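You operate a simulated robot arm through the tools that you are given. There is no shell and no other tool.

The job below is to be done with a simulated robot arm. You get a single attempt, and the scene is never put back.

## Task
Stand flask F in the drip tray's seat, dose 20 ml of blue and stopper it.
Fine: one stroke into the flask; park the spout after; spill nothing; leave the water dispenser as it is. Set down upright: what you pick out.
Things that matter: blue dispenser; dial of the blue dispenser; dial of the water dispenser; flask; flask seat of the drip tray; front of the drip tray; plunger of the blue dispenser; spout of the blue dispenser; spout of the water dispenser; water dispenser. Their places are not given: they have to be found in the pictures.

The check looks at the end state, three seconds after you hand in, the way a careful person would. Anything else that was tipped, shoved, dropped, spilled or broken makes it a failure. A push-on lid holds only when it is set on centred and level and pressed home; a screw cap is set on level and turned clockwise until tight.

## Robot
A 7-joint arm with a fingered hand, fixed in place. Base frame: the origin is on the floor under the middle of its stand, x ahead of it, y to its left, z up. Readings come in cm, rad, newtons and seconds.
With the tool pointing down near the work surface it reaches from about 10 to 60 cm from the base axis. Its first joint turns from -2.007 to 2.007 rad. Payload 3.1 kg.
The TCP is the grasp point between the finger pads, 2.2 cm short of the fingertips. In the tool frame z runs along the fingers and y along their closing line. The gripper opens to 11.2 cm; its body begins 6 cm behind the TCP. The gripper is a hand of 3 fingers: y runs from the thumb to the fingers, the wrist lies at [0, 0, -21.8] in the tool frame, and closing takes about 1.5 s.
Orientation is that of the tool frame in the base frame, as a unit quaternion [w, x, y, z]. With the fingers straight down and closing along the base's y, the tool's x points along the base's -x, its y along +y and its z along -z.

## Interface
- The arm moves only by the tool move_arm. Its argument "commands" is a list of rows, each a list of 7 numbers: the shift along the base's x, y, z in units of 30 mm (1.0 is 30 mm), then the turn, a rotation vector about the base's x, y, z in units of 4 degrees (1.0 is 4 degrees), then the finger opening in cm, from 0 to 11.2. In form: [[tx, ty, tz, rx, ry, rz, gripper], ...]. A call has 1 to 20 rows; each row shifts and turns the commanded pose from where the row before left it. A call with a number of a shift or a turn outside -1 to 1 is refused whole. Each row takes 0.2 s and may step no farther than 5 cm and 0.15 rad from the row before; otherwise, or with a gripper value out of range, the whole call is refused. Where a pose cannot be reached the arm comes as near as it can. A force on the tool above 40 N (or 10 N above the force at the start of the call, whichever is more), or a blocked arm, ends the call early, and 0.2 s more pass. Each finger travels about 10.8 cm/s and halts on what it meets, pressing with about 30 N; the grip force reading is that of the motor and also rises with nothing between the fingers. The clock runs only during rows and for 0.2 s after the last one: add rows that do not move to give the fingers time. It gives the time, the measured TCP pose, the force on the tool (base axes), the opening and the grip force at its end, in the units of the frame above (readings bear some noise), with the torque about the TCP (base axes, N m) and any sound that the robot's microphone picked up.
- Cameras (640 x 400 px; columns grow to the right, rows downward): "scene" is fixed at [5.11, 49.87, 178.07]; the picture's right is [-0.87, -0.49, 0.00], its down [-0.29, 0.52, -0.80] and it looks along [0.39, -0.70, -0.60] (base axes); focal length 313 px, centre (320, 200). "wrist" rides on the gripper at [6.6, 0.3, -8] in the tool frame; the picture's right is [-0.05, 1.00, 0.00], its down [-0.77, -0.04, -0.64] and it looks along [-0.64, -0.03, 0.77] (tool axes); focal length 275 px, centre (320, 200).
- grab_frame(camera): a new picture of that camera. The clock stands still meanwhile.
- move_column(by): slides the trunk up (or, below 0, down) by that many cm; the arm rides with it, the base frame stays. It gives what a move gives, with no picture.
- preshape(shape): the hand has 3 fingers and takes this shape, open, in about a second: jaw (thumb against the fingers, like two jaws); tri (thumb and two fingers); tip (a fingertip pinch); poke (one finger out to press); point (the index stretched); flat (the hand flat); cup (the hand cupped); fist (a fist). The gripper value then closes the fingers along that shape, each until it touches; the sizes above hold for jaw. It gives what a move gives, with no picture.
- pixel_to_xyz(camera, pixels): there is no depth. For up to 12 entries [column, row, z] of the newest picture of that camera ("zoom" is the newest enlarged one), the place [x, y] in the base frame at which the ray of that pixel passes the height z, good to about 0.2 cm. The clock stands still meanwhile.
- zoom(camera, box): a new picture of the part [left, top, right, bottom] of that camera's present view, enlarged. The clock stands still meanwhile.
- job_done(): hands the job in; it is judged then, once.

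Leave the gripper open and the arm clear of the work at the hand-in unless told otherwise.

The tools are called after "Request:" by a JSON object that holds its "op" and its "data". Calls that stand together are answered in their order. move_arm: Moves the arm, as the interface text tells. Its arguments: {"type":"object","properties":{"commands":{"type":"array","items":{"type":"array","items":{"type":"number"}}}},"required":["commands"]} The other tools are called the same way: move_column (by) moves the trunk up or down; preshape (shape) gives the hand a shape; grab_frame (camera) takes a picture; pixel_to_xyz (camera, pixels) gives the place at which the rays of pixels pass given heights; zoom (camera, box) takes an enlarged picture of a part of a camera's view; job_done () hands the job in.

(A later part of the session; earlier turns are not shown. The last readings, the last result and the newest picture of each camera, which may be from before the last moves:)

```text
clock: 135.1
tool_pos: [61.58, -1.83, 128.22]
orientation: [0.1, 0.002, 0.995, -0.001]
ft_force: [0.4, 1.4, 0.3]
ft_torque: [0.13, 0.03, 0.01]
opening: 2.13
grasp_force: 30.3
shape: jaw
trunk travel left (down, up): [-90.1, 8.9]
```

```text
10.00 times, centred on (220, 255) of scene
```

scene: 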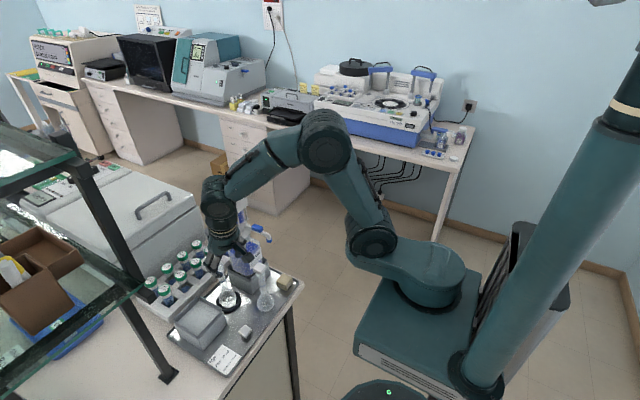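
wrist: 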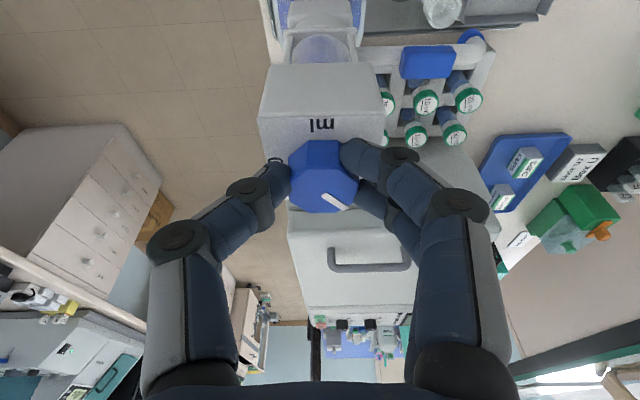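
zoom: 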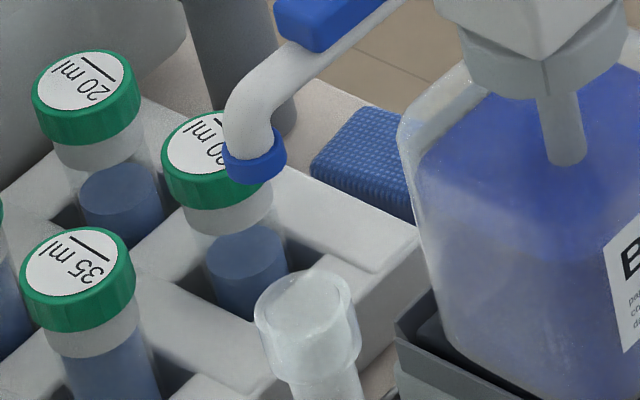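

The tip is within ~0.4 cm of the mouth centre (mouth radius ≈1 cm), fine. Now a press: holding the knob, fingertips just above the plate, I push down in small steps and read force and flask.

Request:
{"op": "move_arm", "data": {"commands": [[0, 0, -0.05, 0, 0, 0, 1.9], [0, 0, -0.05, 0, 0, 0, 1.9]]}}

Request:
{"op": "zoom", "data": {"camera": "scene", "box": [195, 180, 265, 290]}}

```text
clock: 135.7
tool_pos: [61.43, -1.79, 127.95]
orientation: [0.1, 0.001, 0.995, -0.002]
ft_force: [1.9, 1.8, 4.0]
ft_torque: [0.12, -0.01, 0.01]
opening: 2.14
grasp_force: 29.9
shape: jaw
trunk travel left (down, up): [-90.1, 8.9]
```

```text
3.64 times, centred on (230, 235) of scene
```

zoom: 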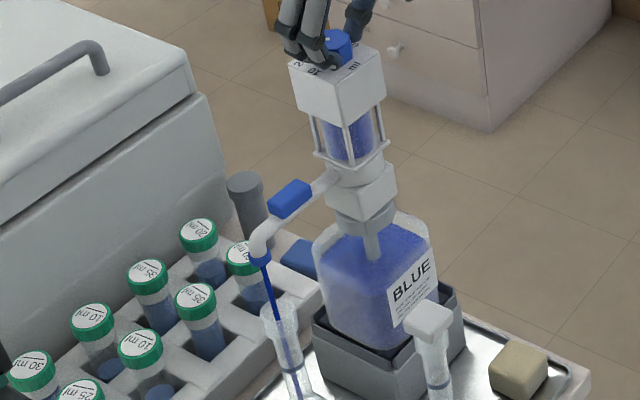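

A blue stream is flowing from the spout into the flask: pressing is the stroke. I check that it lands inside the mouth before continuing.

Request:
{"op": "zoom", "data": {"camera": "scene", "box": [200, 245, 240, 310]}}

```text
6.15 times, centred on (220, 278) of scene
```

zoom: 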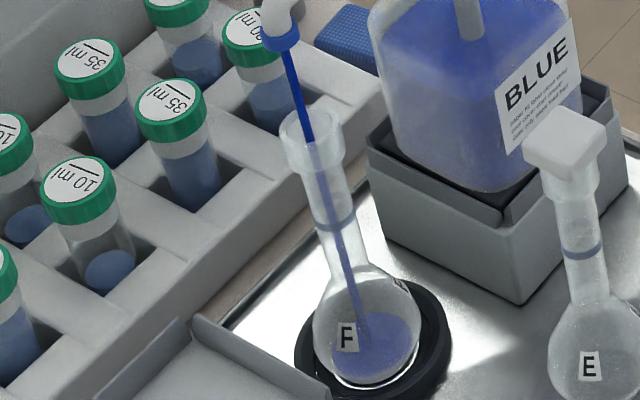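

The stream falls cleanly inside the neck and into the bulb. Continue the press steadily by 1.35 cm.

Request:
{"op": "move_arm", "data": {"commands": [[0, 0, -0.05, 0, 0, 0, 1.9], [0, 0, -0.05, 0, 0, 0, 1.9], [0, 0, -0.05, 0, 0, 0, 1.9], [0, 0, -0.05, 0, 0, 0, 1.9], [0, 0, -0.05, 0, 0, 0, 1.9], [0, 0, -0.05, 0, 0, 0, 1.9], [0, 0, -0.05, 0, 0, 0, 1.9], [0, 0, -0.05, 0, 0, 0, 1.9], [0, 0, -0.05, 0, 0, 0, 1.9]]}}

Request:
{"op": "zoom", "data": {"camera": "scene", "box": [195, 180, 265, 310]}}

Request:
{"op": "grab_frame", "data": {"camera": "wrist"}}

```text
clock: 137.7
tool_pos: [61.45, -1.72, 126.51]
orientation: [0.099, 0.003, 0.995, -0.002]
ft_force: [2.9, 1.7, 5.3]
ft_torque: [0.09, -0.03, 0.02]
opening: 2.14
grasp_force: 30.2
shape: jaw
trunk travel left (down, up): [-90.1, 8.9]
heard: click
```

```text
3.08 times, centred on (230, 245) of scene
```

zoom: 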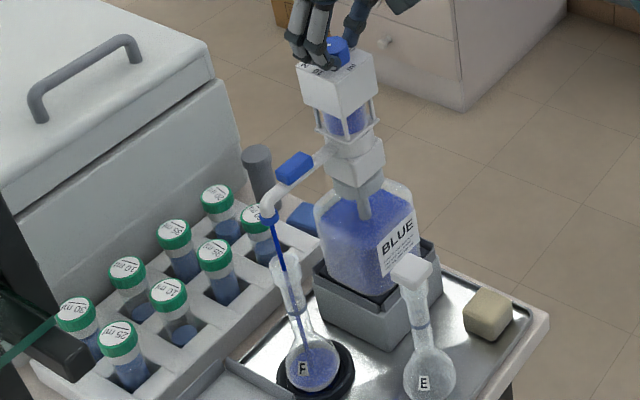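

```text
taken
```

wrist: 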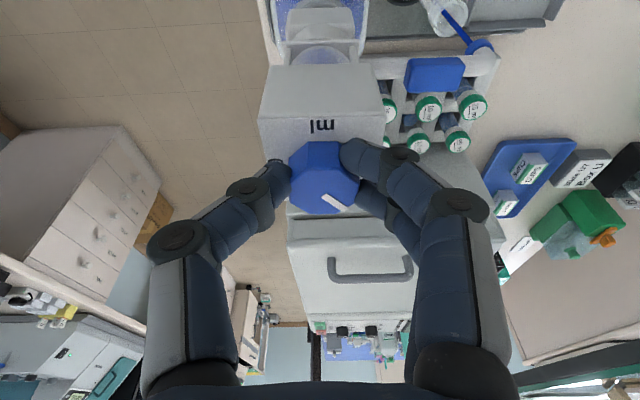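

A click was heard after ~1.65 cm of travel. I test with a tiny further press (0.1 cm) whether this is the stop.

Request:
{"op": "move_arm", "data": {"commands": [[0, 0, -0.033, 0, 0, 0, 1.9]]}}

Request:
{"op": "zoom", "data": {"camera": "scene", "box": [200, 245, 240, 310]}}

```text
clock: 138.1
tool_pos: [61.39, -1.83, 126.45]
orientation: [0.099, 0.002, 0.995, -0.002]
ft_force: [2.7, 1.1, 6.3]
ft_torque: [0.14, -0.05, 0.05]
opening: 2.15
grasp_force: 30.0
shape: jaw
trunk travel left (down, up): [-90.1, 8.9]
```

```text
6.15 times, centred on (220, 278) of scene
```

zoom: 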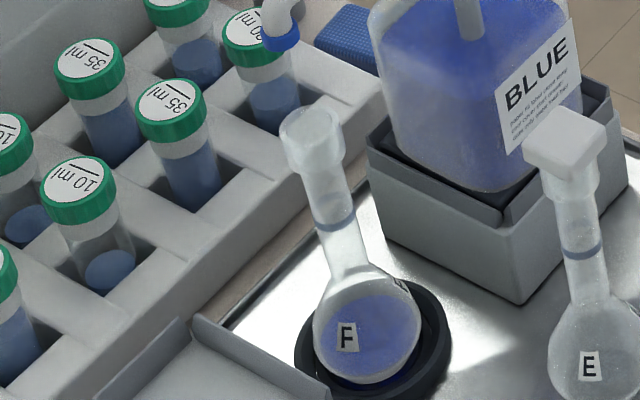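

The stream has stopped: stroke complete (click). Let me look at the level in flask F closely.

Request:
{"op": "zoom", "data": {"camera": "scene", "box": [212, 280, 242, 310]}}

Request:
{"op": "zoom", "data": {"camera": "scene", "box": [215, 170, 265, 230]}}

```text
13.33 times, centred on (227, 295) of scene
```

zoom: 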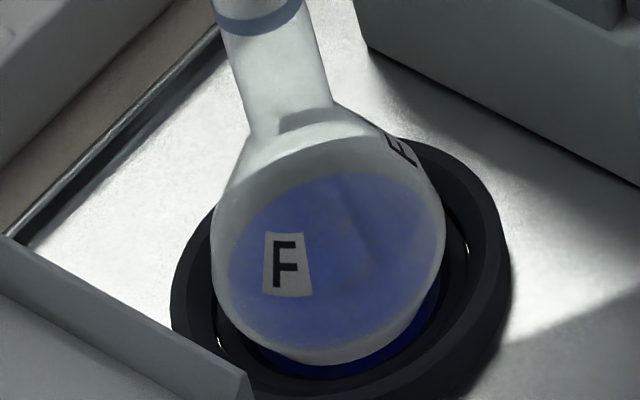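

```text
6.67 times, centred on (240, 200) of scene
```

zoom: 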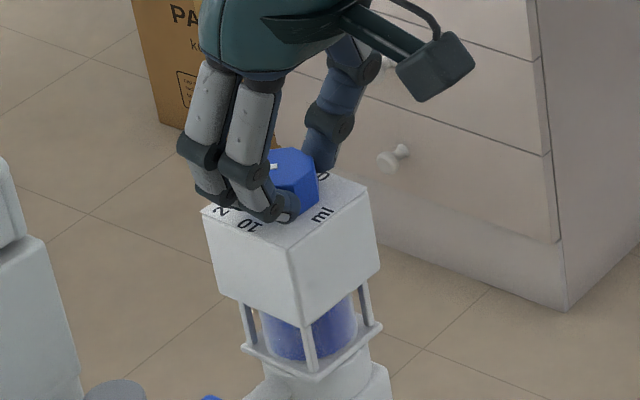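

Level analysis: surface ~0.64 cm below the bulb centre → ≈20 ml in the flask. Stroke done. Now I release the knob: unload slightly, open, and rise slowly.

Request:
{"op": "move_arm", "data": {"commands": [[0, 0, 0.03, 0, 0, 0, 1.9], [0, 0, 0, 0, 0, 0, 2.3], [0, 0, 0, 0, 0, 0, 2.8], [0, 0, 0, 0, 0, 0, 3.5], [0, 0, 0, 0, 0, 0, 4.4], [0, 0, 0.05, 0, 0, 0, 4.4], [0, 0, 0.1, 0, 0, 0, 4.4], [0, 0, 0.1, 0, 0, 0, 4.4]]}}

Request:
{"op": "zoom", "data": {"camera": "scene", "box": [195, 180, 265, 310]}}

Request:
{"op": "grab_frame", "data": {"camera": "wrist"}}

```text
clock: 139.9
tool_pos: [61.43, -1.87, 127.41]
orientation: [0.1, 0.002, 0.995, -0.001]
ft_force: [-0.2, -1.4, 4.8]
ft_torque: [0.05, 0.04, 0.01]
opening: 4.23
grasp_force: 0.0
shape: jaw
trunk travel left (down, up): [-90.1, 8.9]
```

```text
3.08 times, centred on (230, 245) of scene
```

zoom: 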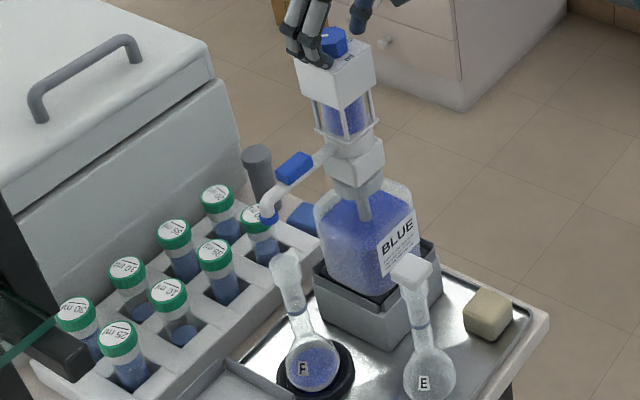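

```text
taken
```

wrist: 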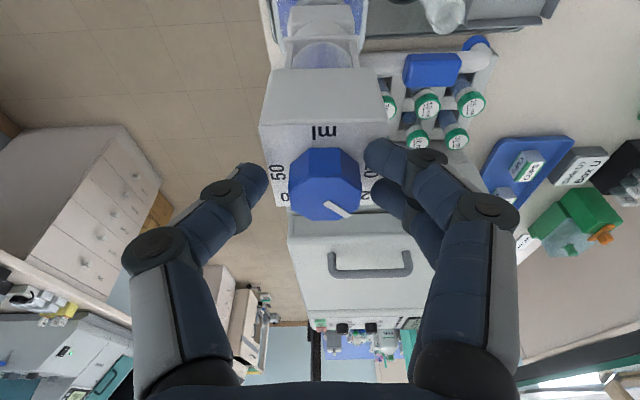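

The plunger is spring-returned and follows up (4.8 N). Continue rising gently until free.

Request:
{"op": "move_arm", "data": {"commands": [[0, 0, 0.1, 0, 0, 0, 4.4], [0, 0, 0.1, 0, 0, 0, 4.4], [0, 0, 0.1, 0, 0, 0, 4.4], [0, 0, 0.15, 0, 0, 0, 4.4], [0, 0, 0.3, 0, 0, 0, 4.8], [0, 0, 0.6, 0, 0, 0, 5.0], [0, 0, 0.8, 0, 0, 0, 5.0], [0, 0, 0, 0, 0, 0, 5.0]]}}

Request:
{"op": "zoom", "data": {"camera": "scene", "box": [195, 180, 265, 310]}}

Request:
{"op": "grab_frame", "data": {"camera": "wrist"}}

```text
clock: 141.7
tool_pos: [61.61, -1.86, 133.77]
orientation: [0.1, 0.004, 0.995, -0.001]
ft_force: [0.3, -0.3, -0.1]
ft_torque: [-0.01, -0.01, 0.0]
opening: 4.91
grasp_force: 0.0
shape: jaw
trunk travel left (down, up): [-90.1, 8.9]
```

```text
3.08 times, centred on (230, 245) of scene
```

zoom: 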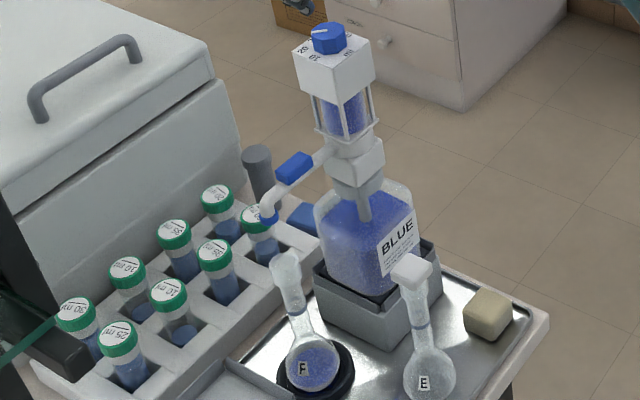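

```text
taken
```

wrist: 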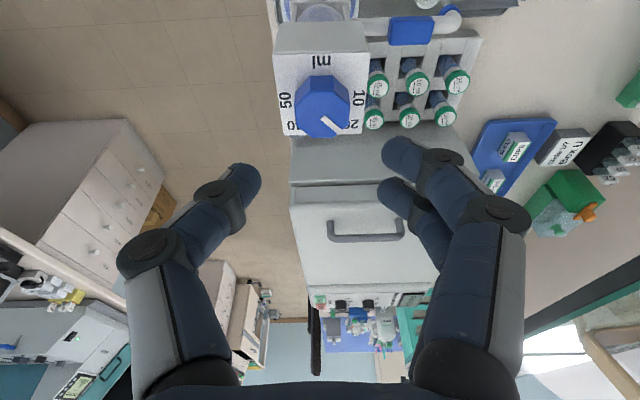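

The plunger is back up; the flask has its dose. Now park the spout: I move above the spout (y≈7.9) while rotating the hand by -88° so it closes along x.

Request:
{"op": "move_arm", "data": {"commands": [[0.02, 0.33, 0, 0.199, 0, -0.98, 5.0], [0.02, 0.33, 0, 0.199, 0, -0.98, 5.0], [0.02, 0.33, 0, 0.199, 0, -0.98, 5.0], [0.02, 0.33, 0, 0.199, 0, -0.98, 5.0], [0.02, 0.33, 0, 0.199, 0, -0.98, 5.0], [0.02, 0.33, 0, 0.199, 0, -0.98, 5.0], [0.02, 0.33, 0, 0.199, 0, -0.98, 5.0], [0.02, 0.33, 0, 0.199, 0, -0.98, 5.0], [0, 0.33, 0, 0.199, 0, -0.98, 5.0], [0, 0.27, 0, 0.199, 0, -0.98, 5.0], [0, 0, 0, 0.199, 0, -0.98, 5.0], [0, 0, 0, 0.199, 0, -0.98, 5.0], [0, 0, 0, 0.199, 0, -0.98, 5.0], [0, 0, 0, 0.199, 0, -0.98, 5.0], [0, 0, 0, 0.199, 0, -0.98, 5.0], [0, 0, 0, 0.199, 0, -0.98, 5.0], [0, 0, 0, 0.199, 0, -0.98, 5.0], [0, 0, 0, 0.199, 0, -0.98, 5.0], [0, 0, 0, 0.199, 0, -0.98, 5.0], [0, 0, 0, 0.199, 0, -0.98, 5.0]]}}

Request:
{"op": "move_arm", "data": {"commands": [[0, 0, 0, 0.199, 0, -0.98, 5.0], [0, 0, 0, 0.199, 0, -0.98, 5.0], [0, 0, 0, 0, 0, 0, 5.0]]}}

Request:
{"op": "grab_frame", "data": {"camera": "wrist"}}

```text
clock: 145.9
tool_pos: [61.95, 7.77, 133.73]
orientation: [0.074, 0.642, 0.761, 0.064]
ft_force: [-0.1, -0.2, 0.1]
ft_torque: [-0.01, 0.01, -0.01]
opening: 4.97
grasp_force: 0.0
shape: jaw
trunk travel left (down, up): [-90.1, 8.9]
```

```text
clock: 146.7
tool_pos: [61.99, 7.84, 133.74]
orientation: [0.07, 0.693, 0.714, 0.07]
ft_force: [0.2, 0.2, 0.4]
ft_torque: [0.01, -0.01, 0.02]
opening: 4.94
grasp_force: 0.1
shape: jaw
trunk travel left (down, up): [-90.1, 8.9]
```

```text
taken
```

wrist: 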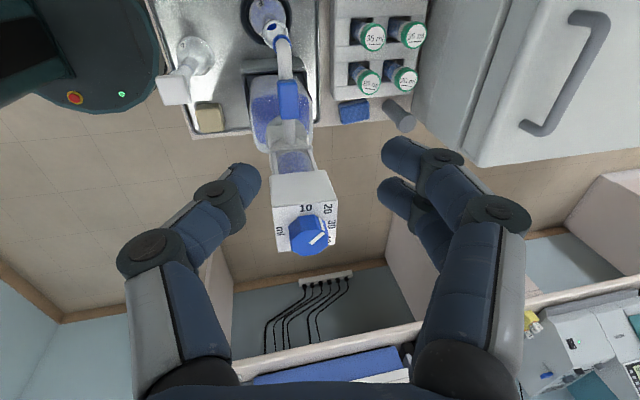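

The spout (col 287) is where expected. Shift +0.2 cm in x and descend to TCP z≈118, then check.

Request:
{"op": "move_arm", "data": {"commands": [[0.07, 0, -0.9, 0, 0, 0, 5.0], [0, 0, -0.9, 0, 0, 0, 5.0], [0, 0, -0.9, 0, 0, 0, 5.0], [0, 0, -0.9, 0, 0, 0, 5.0], [0, 0, -0.9, 0, 0, 0, 5.0], [0, 0, -0.75, 0, 0, 0, 5.0], [0, 0, 0, 0, 0, 0, 5.0]]}}

Request:
{"op": "grab_frame", "data": {"camera": "wrist"}}

Request:
{"op": "zoom", "data": {"camera": "scene", "box": [190, 190, 270, 300]}}

```text
clock: 148.3
tool_pos: [62.23, 7.81, 117.99]
orientation: [0.07, 0.693, 0.714, 0.071]
ft_force: [-0.9, -0.5, -0.9]
ft_torque: [0.01, -0.02, 0.01]
opening: 4.95
grasp_force: 0.0
shape: jaw
trunk travel left (down, up): [-90.1, 8.9]
```

```text
taken
```

wrist: 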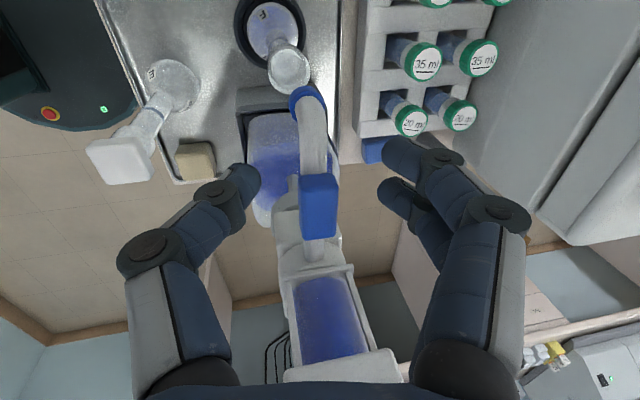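

```text
3.64 times, centred on (230, 245) of scene
```

zoom: 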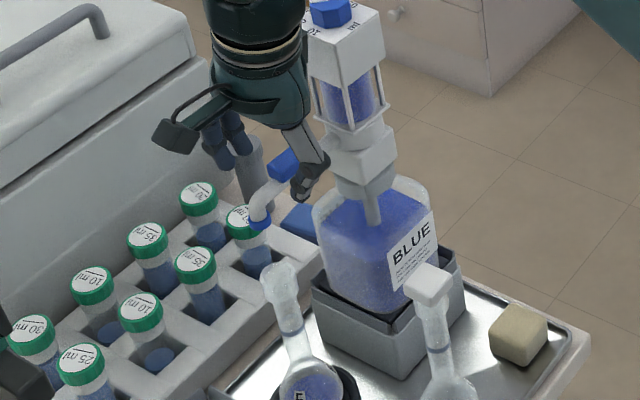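

Tube centred (col 313). Descend 2.5 cm and narrow to 2.8 cm to cage it.

Request:
{"op": "move_arm", "data": {"commands": [[0, 0, -0.45, 0, 0, 0, 5.0], [0, 0, -0.38, 0, 0, 0, 5.0], [0, 0, 0, 0, 0, 0, 4.2], [0, 0, 0, 0, 0, 0, 3.5], [0, 0, 0, 0, 0, 0, 2.8], [0, 0, 0, 0, 0, 0, 2.8]]}}

Request:
{"op": "grab_frame", "data": {"camera": "wrist"}}

```text
clock: 149.7
tool_pos: [62.1, 7.88, 115.51]
orientation: [0.07, 0.693, 0.715, 0.07]
ft_force: [0.3, 0.4, -0.9]
ft_torque: [-0.03, 0.01, 0.0]
opening: 2.81
grasp_force: 0.0
shape: jaw
trunk travel left (down, up): [-90.1, 8.9]
```

```text
taken
```

wrist: 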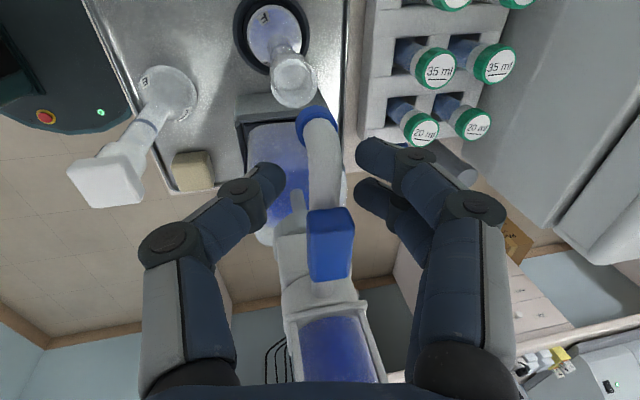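

Caged. Sweep back counter-clockwise: first 8 steps (32°), then check.

Request:
{"op": "move_arm", "data": {"commands": [[-0.2187, 0.0038, 0, -0.197, -0.003, 0.98, 2.7], [-0.2184, -0.0114, 0, -0.197, -0.003, 0.98, 2.6], [-0.2171, -0.0267, 0, -0.197, -0.003, 0.98, 2.6], [-0.2147, -0.0417, 0, -0.197, -0.003, 0.98, 2.6], [-0.2112, -0.0566, 0, -0.197, -0.003, 0.98, 2.6], [-0.2068, -0.0712, 0, -0.197, -0.003, 0.98, 2.6], [-0.2013, -0.0855, 0, -0.197, -0.003, 0.98, 2.6], [-0.1949, -0.0993, 0, -0.197, -0.003, 0.98, 2.6]]}}

Request:
{"op": "grab_frame", "data": {"camera": "wrist"}}

Request:
{"op": "zoom", "data": {"camera": "scene", "box": [190, 200, 280, 320]}}

```text
clock: 151.5
tool_pos: [57.19, 6.61, 115.47]
orientation: [0.086, 0.469, 0.878, 0.048]
ft_force: [-0.1, 0.7, -0.5]
ft_torque: [0.03, 0.01, -0.01]
opening: 2.67
grasp_force: 0.2
shape: jaw
trunk travel left (down, up): [-90.1, 8.9]
```

```text
taken
```

wrist: 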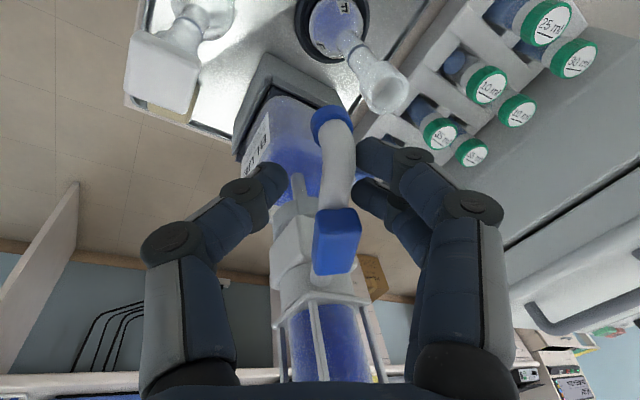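

```text
3.33 times, centred on (235, 260) of scene
```

zoom: 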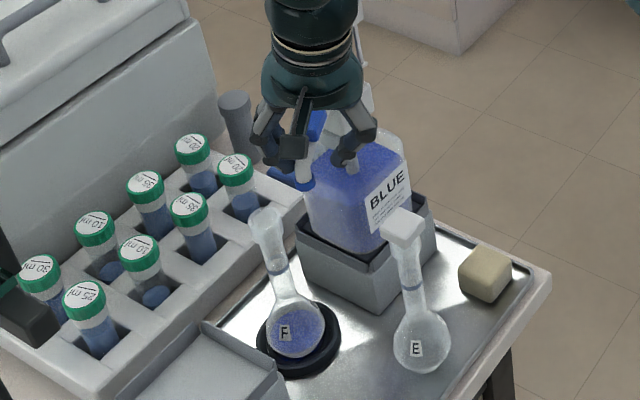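

The spout follows the two fingers; no drips seen. Continue the next 12 steps.

Request:
{"op": "move_arm", "data": {"commands": [[-0.1875, -0.1126, 0, -0.197, -0.003, 0.98, 2.6], [-0.1792, -0.1254, 0, -0.197, -0.003, 0.98, 2.6], [-0.17, -0.1376, 0, -0.197, -0.003, 0.98, 2.6], [-0.16, -0.1492, 0, -0.197, -0.003, 0.98, 2.6], [-0.1492, -0.16, 0, -0.197, -0.003, 0.98, 2.6], [-0.1376, -0.17, 0, -0.197, -0.003, 0.98, 2.6], [-0.1254, -0.1792, 0, -0.197, -0.003, 0.98, 2.6], [-0.1126, -0.1875, 0, -0.197, -0.003, 0.98, 2.6], [-0.0993, -0.1949, 0, -0.197, -0.003, 0.98, 2.6], [-0.0855, -0.2013, 0, -0.197, -0.003, 0.98, 2.6], [-0.0712, -0.2068, 0, -0.197, -0.003, 0.98, 2.6], [-0.0566, -0.2112, 0, -0.197, -0.003, 0.98, 2.6]]}}

Request:
{"op": "grab_frame", "data": {"camera": "wrist"}}

Request:
{"op": "zoom", "data": {"camera": "scene", "box": [210, 180, 300, 300]}}

```text
clock: 154.1
tool_pos: [52.59, 0.41, 115.54]
orientation: [0.099, 0.071, 0.992, 0.008]
ft_force: [0.4, -0.4, 0.2]
ft_torque: [0.0, 0.02, 0.02]
opening: 2.64
grasp_force: 0.0
shape: jaw
trunk travel left (down, up): [-90.1, 8.9]
```

```text
taken
```

wrist: 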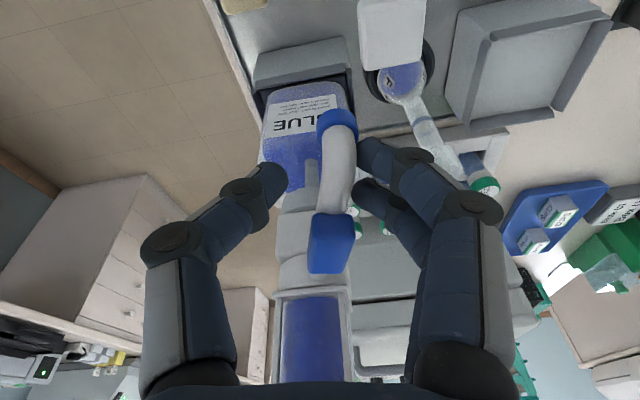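

```text
3.33 times, centred on (255, 240) of scene
```

zoom: 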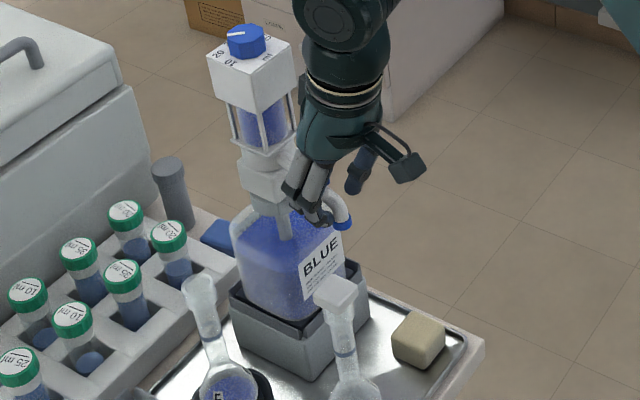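

About 17° remain, including slack. Finish the arc: 4.5 more steps so that the tube ends pointing straight at -x.

Request:
{"op": "move_arm", "data": {"commands": [[-0.0417, -0.2147, 0, -0.197, -0.003, 0.98, 2.6], [-0.0267, -0.2171, 0, -0.197, -0.003, 0.98, 2.6], [-0.0114, -0.2184, 0, -0.197, -0.003, 0.98, 2.6], [0.0038, -0.2187, 0, -0.197, -0.003, 0.98, 2.6], [0, 0, 0, 0, 0, 0, 2.6]]}}

Request:
{"op": "grab_frame", "data": {"camera": "wrist"}}

Request:
{"op": "zoom", "data": {"camera": "scene", "box": [210, 180, 300, 300]}}

```text
clock: 155.3
tool_pos: [52.3, -2.08, 115.62]
orientation: [0.099, -0.067, 0.993, -0.007]
ft_force: [-0.9, 0.3, 0.6]
ft_torque: [0.01, -0.01, 0.0]
opening: 2.62
grasp_force: 0.0
shape: jaw
trunk travel left (down, up): [-90.1, 8.9]
```

```text
taken
```

wrist: 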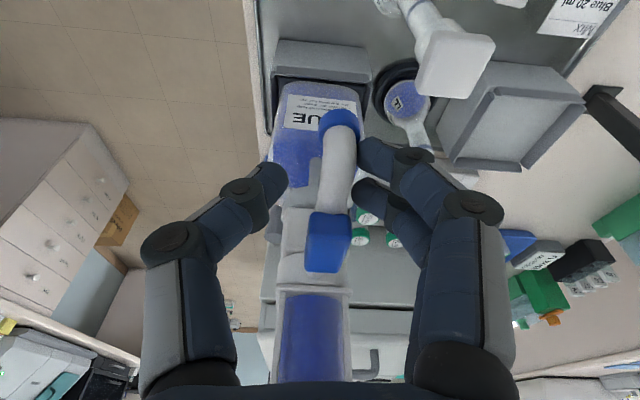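

```text
3.33 times, centred on (255, 240) of scene
```

zoom: 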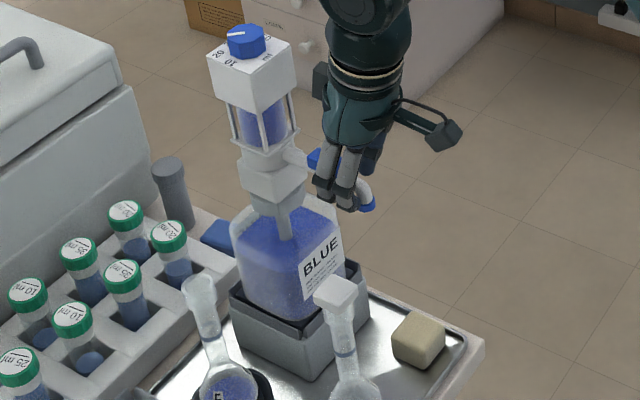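

The spout tip is within ~0.5 cm of its original parked position. One more small nudge of 0.35 cm in -y, then look.

Request:
{"op": "move_arm", "data": {"commands": [[0.005, -0.12, 0, -0.1, 0, 0.49, 2.6], [0, 0, 0, 0, 0, 0, 2.6]]}}

Request:
{"op": "zoom", "data": {"camera": "scene", "box": [240, 210, 280, 250]}}

Request:
{"op": "grab_frame", "data": {"camera": "wrist"}}

```text
clock: 155.9
tool_pos: [52.26, -2.35, 115.46]
orientation: [0.099, -0.084, 0.991, -0.009]
ft_force: [0.5, 1.3, -0.3]
ft_torque: [0.05, 0.0, -0.03]
opening: 2.71
grasp_force: 0.0
shape: jaw
trunk travel left (down, up): [-90.1, 8.9]
```

```text
10.00 times, centred on (260, 230) of scene
```

zoom: 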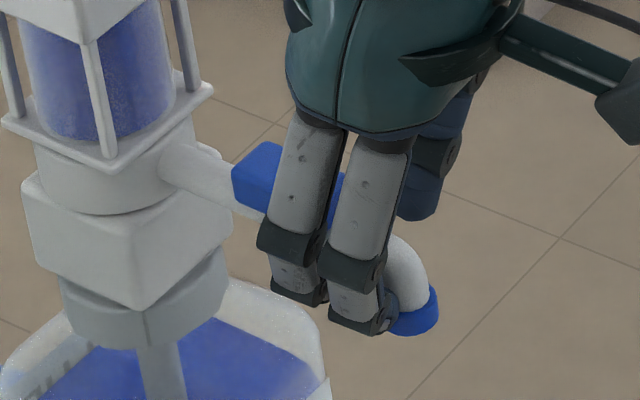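

```text
taken
```

wrist: 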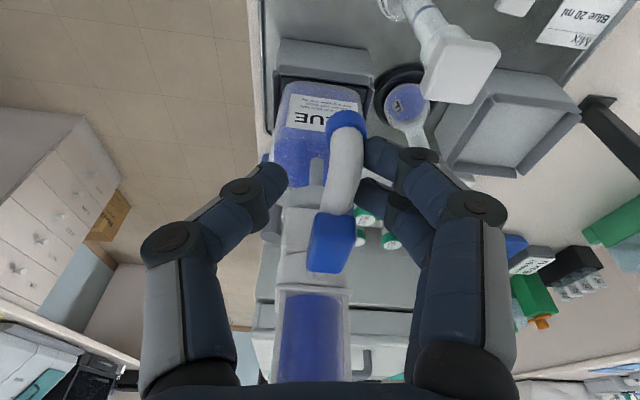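

Tip is now within ~0.2 cm of its original spot with slight resistance. One last tiny nudge (0.2 cm).

Request:
{"op": "move_arm", "data": {"commands": [[0, -0.07, 0, 0, 0, 0, 2.6], [0, 0, 0, 0, 0, 0, 2.6]]}}

Request:
{"op": "zoom", "data": {"camera": "scene", "box": [240, 210, 280, 250]}}

```text
clock: 156.5
tool_pos: [52.28, -2.47, 115.39]
orientation: [0.1, -0.084, 0.991, -0.009]
ft_force: [-0.8, 1.8, 0.7]
ft_torque: [0.02, 0.03, 0.0]
opening: 2.69
grasp_force: 0.0
shape: jaw
trunk travel left (down, up): [-90.1, 8.9]
```

```text
10.00 times, centred on (260, 230) of scene
```

zoom: 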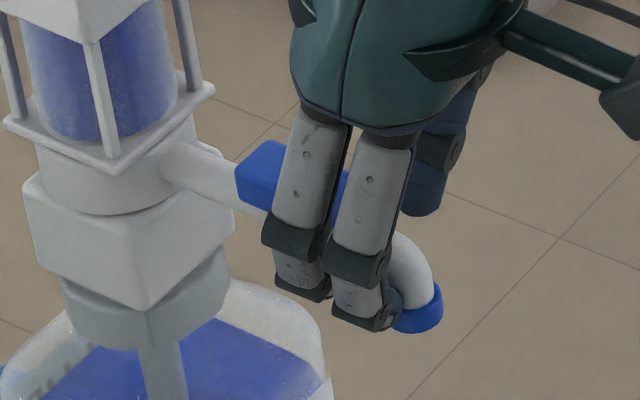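

The tip-to-body offset now equals the original parked one. I back off slightly, open the fingers and rise.

Request:
{"op": "move_arm", "data": {"commands": [[0, 0.1, 0, 0, 0, 0, 2.8], [0, 0.12, 0, 0, 0, 0, 3.5], [0, 0, 0, 0, 0, 0, 4.2], [0, 0, 0, 0, 0, 0, 5.0], [0, 0, 0.3, 0, 0, 0, 5.0], [0, 0, 0.6, 0, 0, 0, 5.0], [0, 0, 0.9, 0, 0, 0, 5.0], [0, 0, 0.9, 0, 0, 0, 5.0], [0, 0, 0.9, 0, 0, 0, 5.0], [0, 0, 0, 0, 0, 0, 5.0]]}}

Request:
{"op": "grab_frame", "data": {"camera": "wrist"}}

Request:
{"op": "zoom", "data": {"camera": "scene", "box": [195, 170, 305, 340]}}

```text
clock: 158.7
tool_pos: [52.45, -2.07, 126.32]
orientation: [0.099, -0.085, 0.991, -0.008]
ft_force: [0.1, -0.8, -0.6]
ft_torque: [0.03, -0.01, -0.01]
opening: 4.91
grasp_force: 0.0
shape: jaw
trunk travel left (down, up): [-90.1, 8.9]
```

```text
taken
```

wrist: 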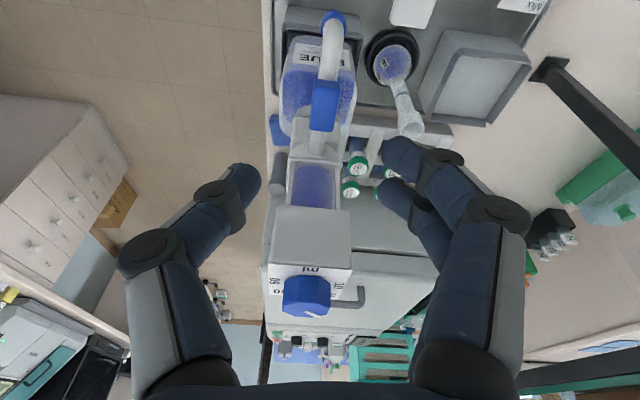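

```text
2.35 times, centred on (250, 255) of scene
```

zoom: 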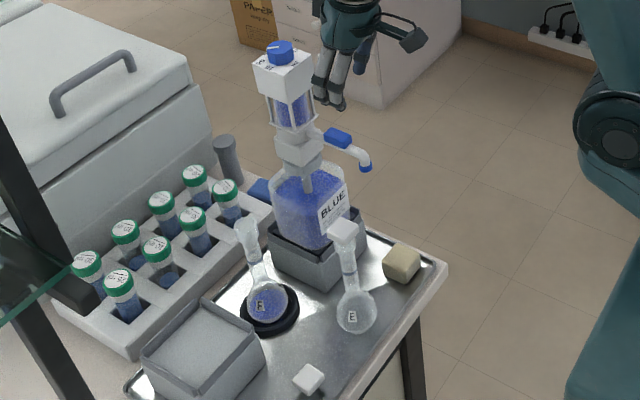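

The spout is parked toward the front, flask F filled, the stopper waits on the tray. Let me verify the spout angle with measured points.

Request:
{"op": "zoom", "data": {"camera": "wrist", "box": [270, 0, 400, 140]}}

Request:
{"op": "zoom", "data": {"camera": "scene", "box": [240, 210, 280, 250]}}

```text
2.86 times, centred on (335, 70) of wrist
```

zoom: 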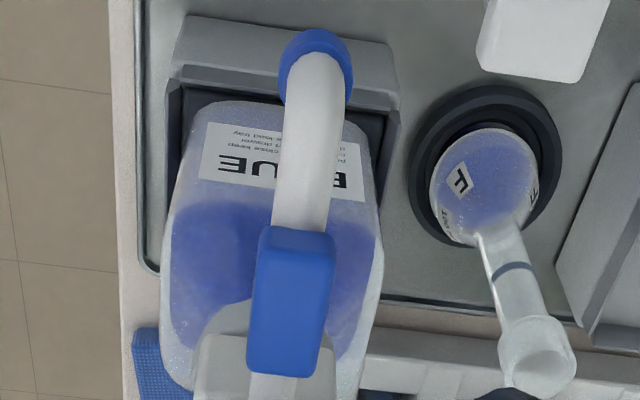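

```text
10.00 times, centred on (260, 230) of scene
```

zoom: 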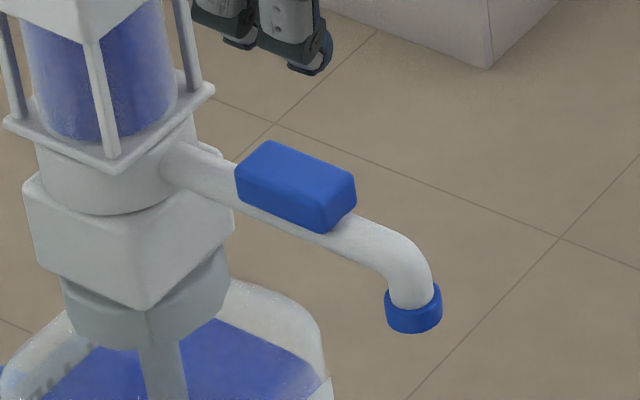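

Spout is exactly back in its initial parked direction. Now fetch the stopper: I move over it (49.8,15.8) while restoring the hand's earlier orientation (turn ≈ -16.9° about z), then descend to z≈104.

Request:
{"op": "move_arm", "data": {"commands": [[-0.149, 0.99, 0, -0.036, -0.027, -0.845, 5.0], [-0.149, 0.99, 0, -0.036, -0.027, -0.845, 5.0], [-0.149, 0.99, 0, -0.036, -0.027, -0.845, 5.0], [-0.149, 0.99, 0, -0.036, -0.027, -0.845, 5.0], [-0.149, 0.99, 0, -0.036, -0.027, -0.845, 5.0], [-0.149, 0.99, 0, 0, 0, 0, 5.0], [0, 0, -0.93, 0, 0, 0, 5.0], [0, 0, -0.93, 0, 0, 0, 5.0], [0, 0, -0.93, 0, 0, 0, 5.0], [0, 0, -0.93, 0, 0, 0, 5.0], [0, 0, -0.93, 0, 0, 0, 5.0], [0, 0, -0.93, 0, 0, 0, 5.0], [0, 0, -0.93, 0, 0, 0, 5.0], [0, 0, -0.93, 0, 0, 0, 5.0], [0, 0, 0, 0, 0, 0, 5.0], [0, 0, 0, 0, 0, 0, 5.0]]}}

Request:
{"op": "grab_frame", "data": {"camera": "wrist"}}

Request:
{"op": "zoom", "data": {"camera": "scene", "box": [200, 260, 290, 360]}}

```text
clock: 162.1
tool_pos: [49.43, 16.05, 104.09]
orientation: [0.102, 0.062, 0.992, -0.029]
ft_force: [0.3, -1.1, -0.1]
ft_torque: [0.03, 0.03, -0.01]
opening: 4.95
grasp_force: 0.0
shape: jaw
trunk travel left (down, up): [-90.1, 8.9]
```

```text
taken
```

wrist: 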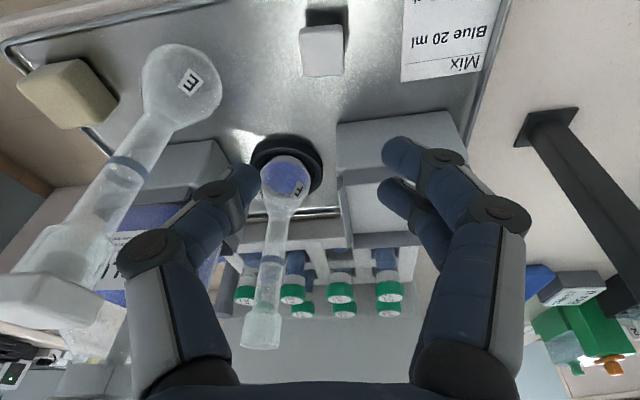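

```text
4.00 times, centred on (245, 310) of scene
```

zoom: 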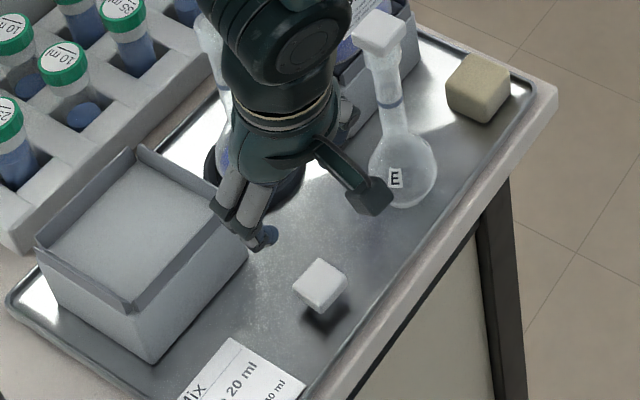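

The stopper stands at wrist (322,50), slightly off: I shift (+0.28,-0.3) cm and descend 9.5 cm, then check again.

Request:
{"op": "move_arm", "data": {"commands": [[0.093, -0.1, -0.6, 0, 0, 0, 5.0], [0, 0, -0.8, 0, 0, 0, 5.0], [0, 0, -0.8, 0, 0, 0, 5.0], [0, 0, -0.6, 0, 0, 0, 5.0], [0, 0, -0.37, 0, 0, 0, 5.0], [0, 0, 0, 0, 0, 0, 5.0], [0, 0, 0, 0, 0, 0, 5.0]]}}

Request:
{"op": "grab_frame", "data": {"camera": "wrist"}}

```text
clock: 163.7
tool_pos: [49.85, 15.62, 94.35]
orientation: [0.101, 0.062, 0.993, -0.029]
ft_force: [0.2, -0.3, -0.4]
ft_torque: [0.02, 0.04, 0.02]
opening: 4.93
grasp_force: 0.1
shape: jaw
trunk travel left (down, up): [-90.1, 8.9]
```

```text
taken
```

wrist: 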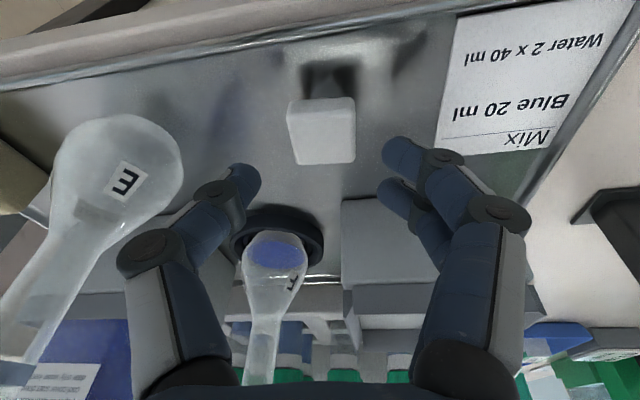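

Request:
{"op": "zoom", "data": {"camera": "wrist", "box": [270, 70, 370, 190]}}

```text
3.33 times, centred on (320, 130) of wrist
```

zoom: 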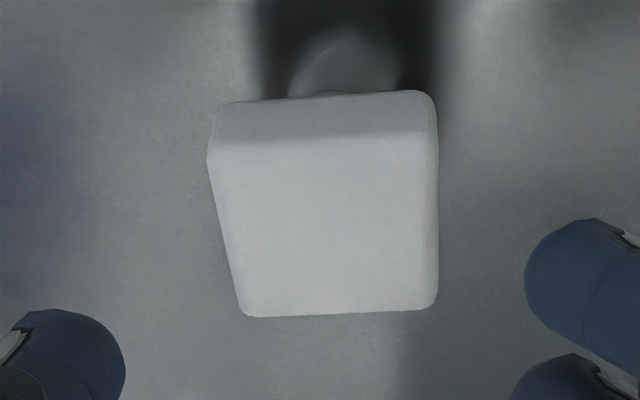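

Top face centre at (322,138) vs predicted (322,142): shift -0.15 cm in x, and descend 2.7 cm to the same grip height (91.6).

Request:
{"op": "move_arm", "data": {"commands": [[-0.05, 0.01, -0.3, 0, 0, 0, 5.0], [0, 0, -0.3, 0, 0, 0, 5.0], [0, 0, -0.31, 0, 0, 0, 5.0], [0, 0, 0, 0, 0, 0, 4.5], [0, 0, 0, 0, 0, 0, 4.0]]}}

Request:
{"op": "grab_frame", "data": {"camera": "wrist"}}

Request:
{"op": "zoom", "data": {"camera": "wrist", "box": [260, 110, 380, 230]}}

```text
clock: 164.9
tool_pos: [49.82, 15.61, 91.57]
orientation: [0.102, 0.062, 0.992, -0.029]
ft_force: [0.6, 0.2, 0.4]
ft_torque: [0.04, 0.01, 0.02]
opening: 4.05
grasp_force: 0.1
shape: jaw
trunk travel left (down, up): [-90.1, 8.9]
```

```text
taken
```

wrist: 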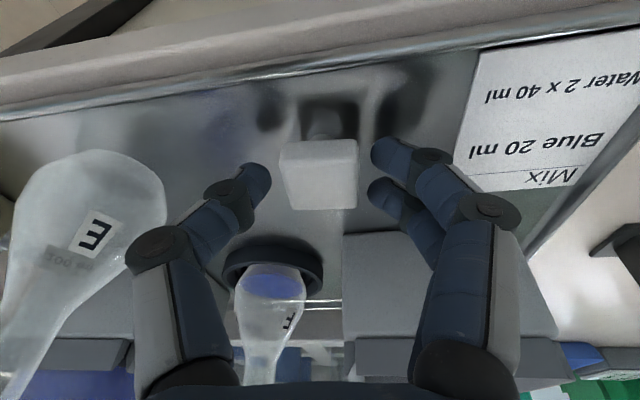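

```text
3.33 times, centred on (320, 170) of wrist
```

zoom: 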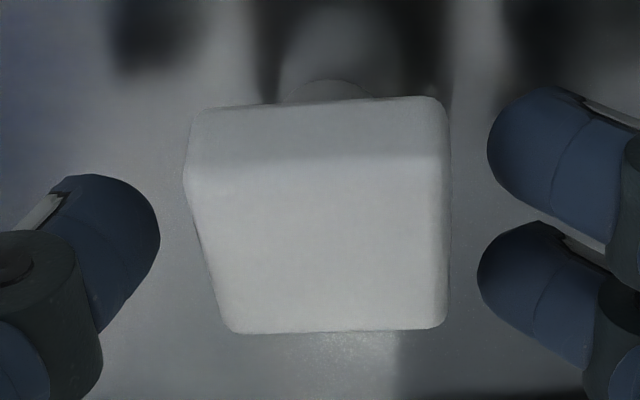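

Practically identical to the earlier grip view (within 0.05 cm). Close on the stopper head.

Request:
{"op": "move_arm", "data": {"commands": [[0, 0, 0, 0, 0, 0, 3.6], [0, 0, 0, 0, 0, 0, 3.3], [0, 0, 0, 0, 0, 0, 3.0], [0, 0, 0, 0, 0, 0, 2.8], [0, 0, 0, 0, 0, 0, 2.5], [0, 0, 0, 0, 0, 0, 2.2], [0, 0, 0, 0, 0, 0, 2.2]]}}

Request:
{"op": "zoom", "data": {"camera": "wrist", "box": [260, 110, 380, 230]}}

```text
clock: 166.5
tool_pos: [49.81, 15.54, 91.74]
orientation: [0.101, 0.063, 0.992, -0.029]
ft_force: [0.5, 0.4, -0.3]
ft_torque: [0.0, 0.01, 0.0]
opening: 2.41
grasp_force: 30.5
shape: jaw
trunk travel left (down, up): [-90.1, 8.9]
```

```text
3.33 times, centred on (320, 170) of wrist
```

zoom: 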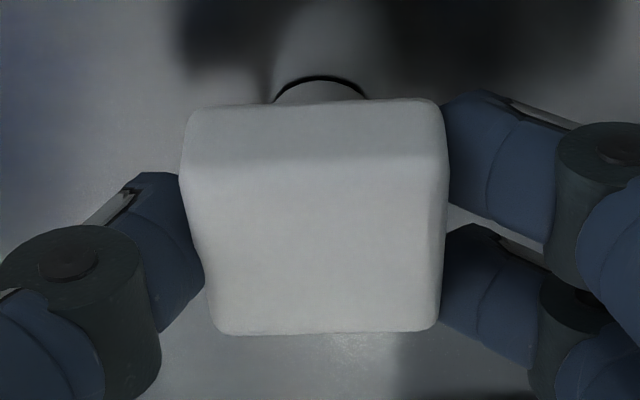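

Gripped at 30 N as before. Lift straight up to z≈114.6, then travel (+12.55,-6.07) to above the flask.

Request:
{"op": "move_arm", "data": {"commands": [[0, 0, 0.15, 0, 0, 0, 2.2], [0, 0, 0.4, 0, 0, 0, 2.2], [0, 0, 0.8, 0, 0, 0, 2.2], [0, 0, 0.9, 0, 0, 0, 2.2], [0, 0, 0.9, 0, 0, 0, 2.2], [0, 0, 0.9, 0, 0, 0, 2.2], [0, 0, 0.9, 0, 0, 0, 2.2], [0, 0, 0.9, 0, 0, 0, 2.2], [0, 0, 0.9, 0, 0, 0, 2.2], [0, 0, 0.9, 0, 0, 0, 2.2], [0, 0, 0, 0, 0, 0, 2.2]]}}

Request:
{"op": "move_arm", "data": {"commands": [[0.3, -0.145, 0, 0, 0, 0, 2.2], [0.7, -0.339, 0, 0, 0, 0, 2.2], [0.8, -0.387, 0, 0, 0, 0, 2.2], [0.8, -0.387, 0, 0, 0, 0, 2.2], [0.8, -0.387, 0, 0, 0, 0, 2.2], [0.55, -0.266, 0, 0, 0, 0, 2.2], [0.233, -0.112, 0, 0, 0, 0, 2.2], [0, 0, 0, 0, 0, 0, 2.2], [0, 0, 0, 0, 0, 0, 2.2]]}}

Request:
{"op": "grab_frame", "data": {"camera": "wrist"}}

Request:
{"op": "zoom", "data": {"camera": "scene", "box": [195, 230, 255, 310]}}

```text
clock: 168.9
tool_pos: [49.84, 15.71, 114.48]
orientation: [0.101, 0.061, 0.993, -0.029]
ft_force: [0.1, 0.1, -0.5]
ft_torque: [0.03, 0.02, 0.0]
opening: 2.38
grasp_force: 29.6
shape: jaw
trunk travel left (down, up): [-90.1, 8.9]
```

```text
clock: 170.9
tool_pos: [62.4, 9.53, 114.52]
orientation: [0.101, 0.062, 0.992, -0.029]
ft_force: [-0.1, -0.6, 0.2]
ft_torque: [0.03, -0.01, 0.02]
opening: 2.41
grasp_force: 30.7
shape: jaw
trunk travel left (down, up): [-90.1, 8.9]
```

```text
taken
```

wrist: 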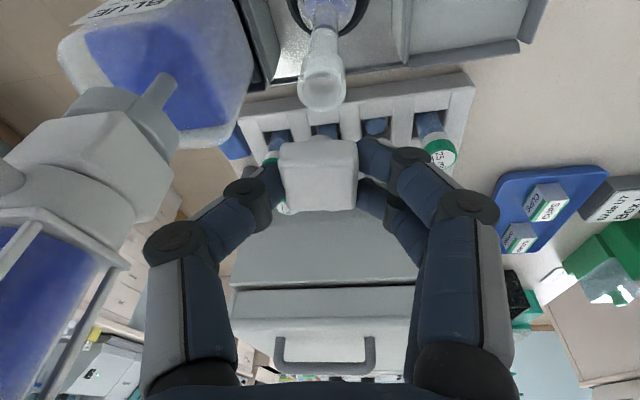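

```text
5.00 times, centred on (225, 270) of scene
```

zoom: 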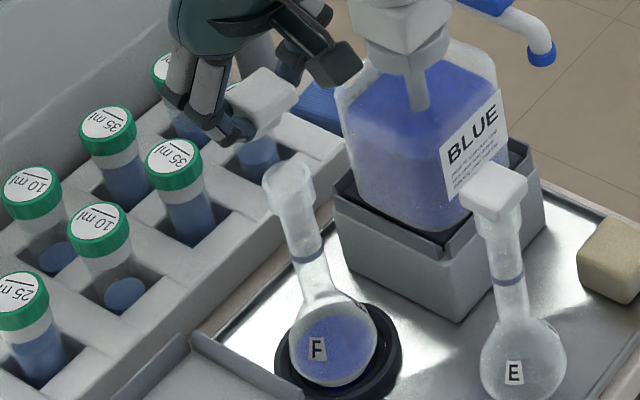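

I compare with the picture taken right after removal at this same pose: the mouth was at about (325,82). Zoom to measure now.

Request:
{"op": "zoom", "data": {"camera": "wrist", "box": [260, 30, 380, 220]}}

Request:
{"op": "zoom", "data": {"camera": "scene", "box": [200, 230, 240, 290]}}

```text
2.11 times, centred on (320, 125) of wrist
```

zoom: 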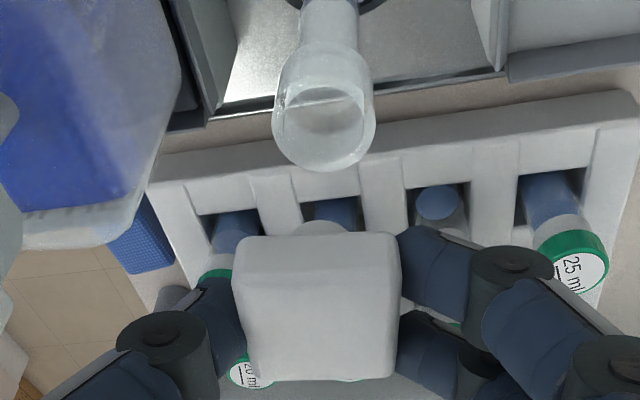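

```text
6.67 times, centred on (220, 260) of scene
```

zoom: 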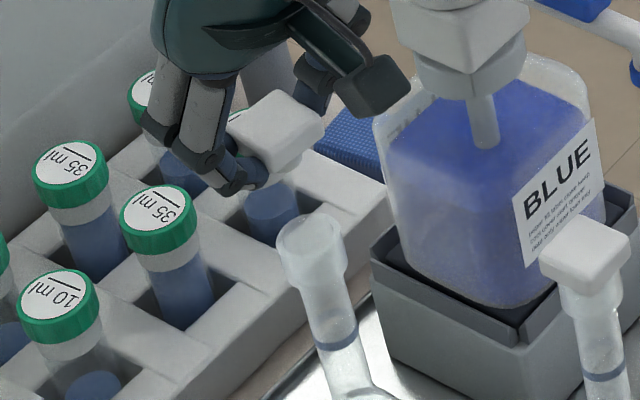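

Both the stopper and the mouth are shifted equally (-0.16 cm) relative to the hand, so their relative alignment is as at removal. Descend 3.4 cm (plug just above the rim) and check.

Request:
{"op": "move_arm", "data": {"commands": [[0, 0, -0.4, 0, 0, 0, 2.2], [0, 0, -0.4, 0, 0, 0, 2.2], [0, 0, -0.33, 0, 0, 0, 2.2], [0, 0, 0, 0, 0, 0, 2.2]]}}

Request:
{"op": "zoom", "data": {"camera": "wrist", "box": [260, 60, 380, 220]}}

Request:
{"op": "zoom", "data": {"camera": "scene", "box": [200, 240, 240, 290]}}

```text
clock: 171.9
tool_pos: [62.49, 9.63, 111.19]
orientation: [0.101, 0.063, 0.992, -0.029]
ft_force: [-0.1, 0.4, -0.3]
ft_torque: [0.03, 0.03, -0.01]
opening: 2.44
grasp_force: 30.0
shape: jaw
trunk travel left (down, up): [-90.1, 8.9]
```

```text
2.50 times, centred on (320, 140) of wrist
```

zoom: 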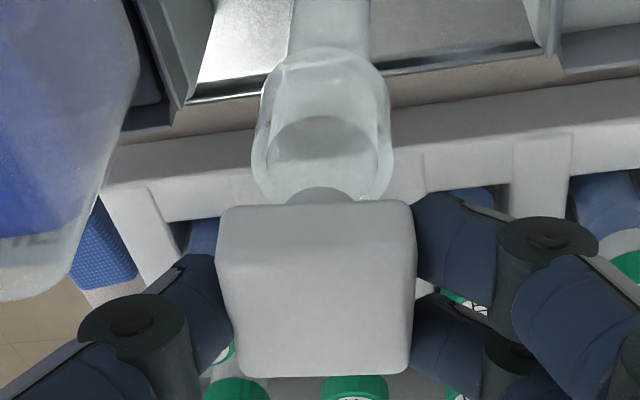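

```text
8.00 times, centred on (220, 265) of scene
```

zoom: 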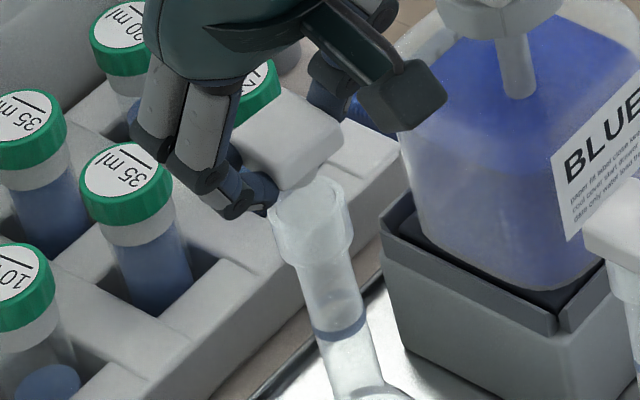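

The plug (col 318) is over the mouth (col 322) within 0.1 cm. Continue lowering in small steps, watching forces.

Request:
{"op": "move_arm", "data": {"commands": [[0, 0, -0.1, 0, 0, 0, 2.2], [0, 0, -0.1, 0, 0, 0, 2.2], [0, 0, 0, 0, 0, 0, 2.2]]}}

Request:
{"op": "move_arm", "data": {"commands": [[0, 0, -0.1, 0, 0, 0, 2.2], [0, 0, 0, 0, 0, 0, 2.2]]}}

Request:
{"op": "zoom", "data": {"camera": "wrist", "box": [260, 60, 380, 220]}}

Request:
{"op": "zoom", "data": {"camera": "scene", "box": [200, 240, 240, 310]}}

```text
clock: 172.7
tool_pos: [62.45, 9.5, 110.65]
orientation: [0.101, 0.062, 0.993, -0.029]
ft_force: [-0.5, -0.1, 1.1]
ft_torque: [0.04, 0.05, 0.0]
opening: 2.43
grasp_force: 30.0
shape: jaw
trunk travel left (down, up): [-90.1, 8.9]
```

```text
clock: 173.3
tool_pos: [62.31, 9.52, 110.41]
orientation: [0.101, 0.061, 0.993, -0.029]
ft_force: [-0.7, -0.2, 0.1]
ft_torque: [-0.01, 0.03, -0.04]
opening: 2.39
grasp_force: 30.5
shape: jaw
trunk travel left (down, up): [-90.1, 8.9]
```

```text
2.50 times, centred on (320, 140) of wrist
```

zoom: 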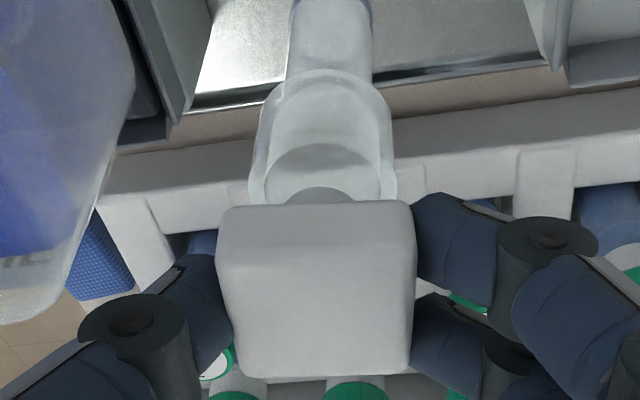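

```text
5.71 times, centred on (220, 275) of scene
```

zoom: 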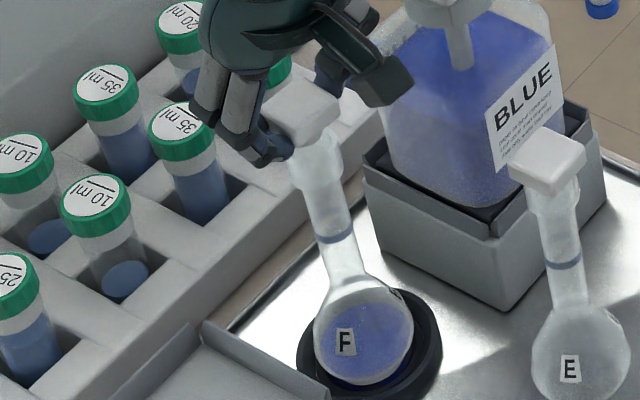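

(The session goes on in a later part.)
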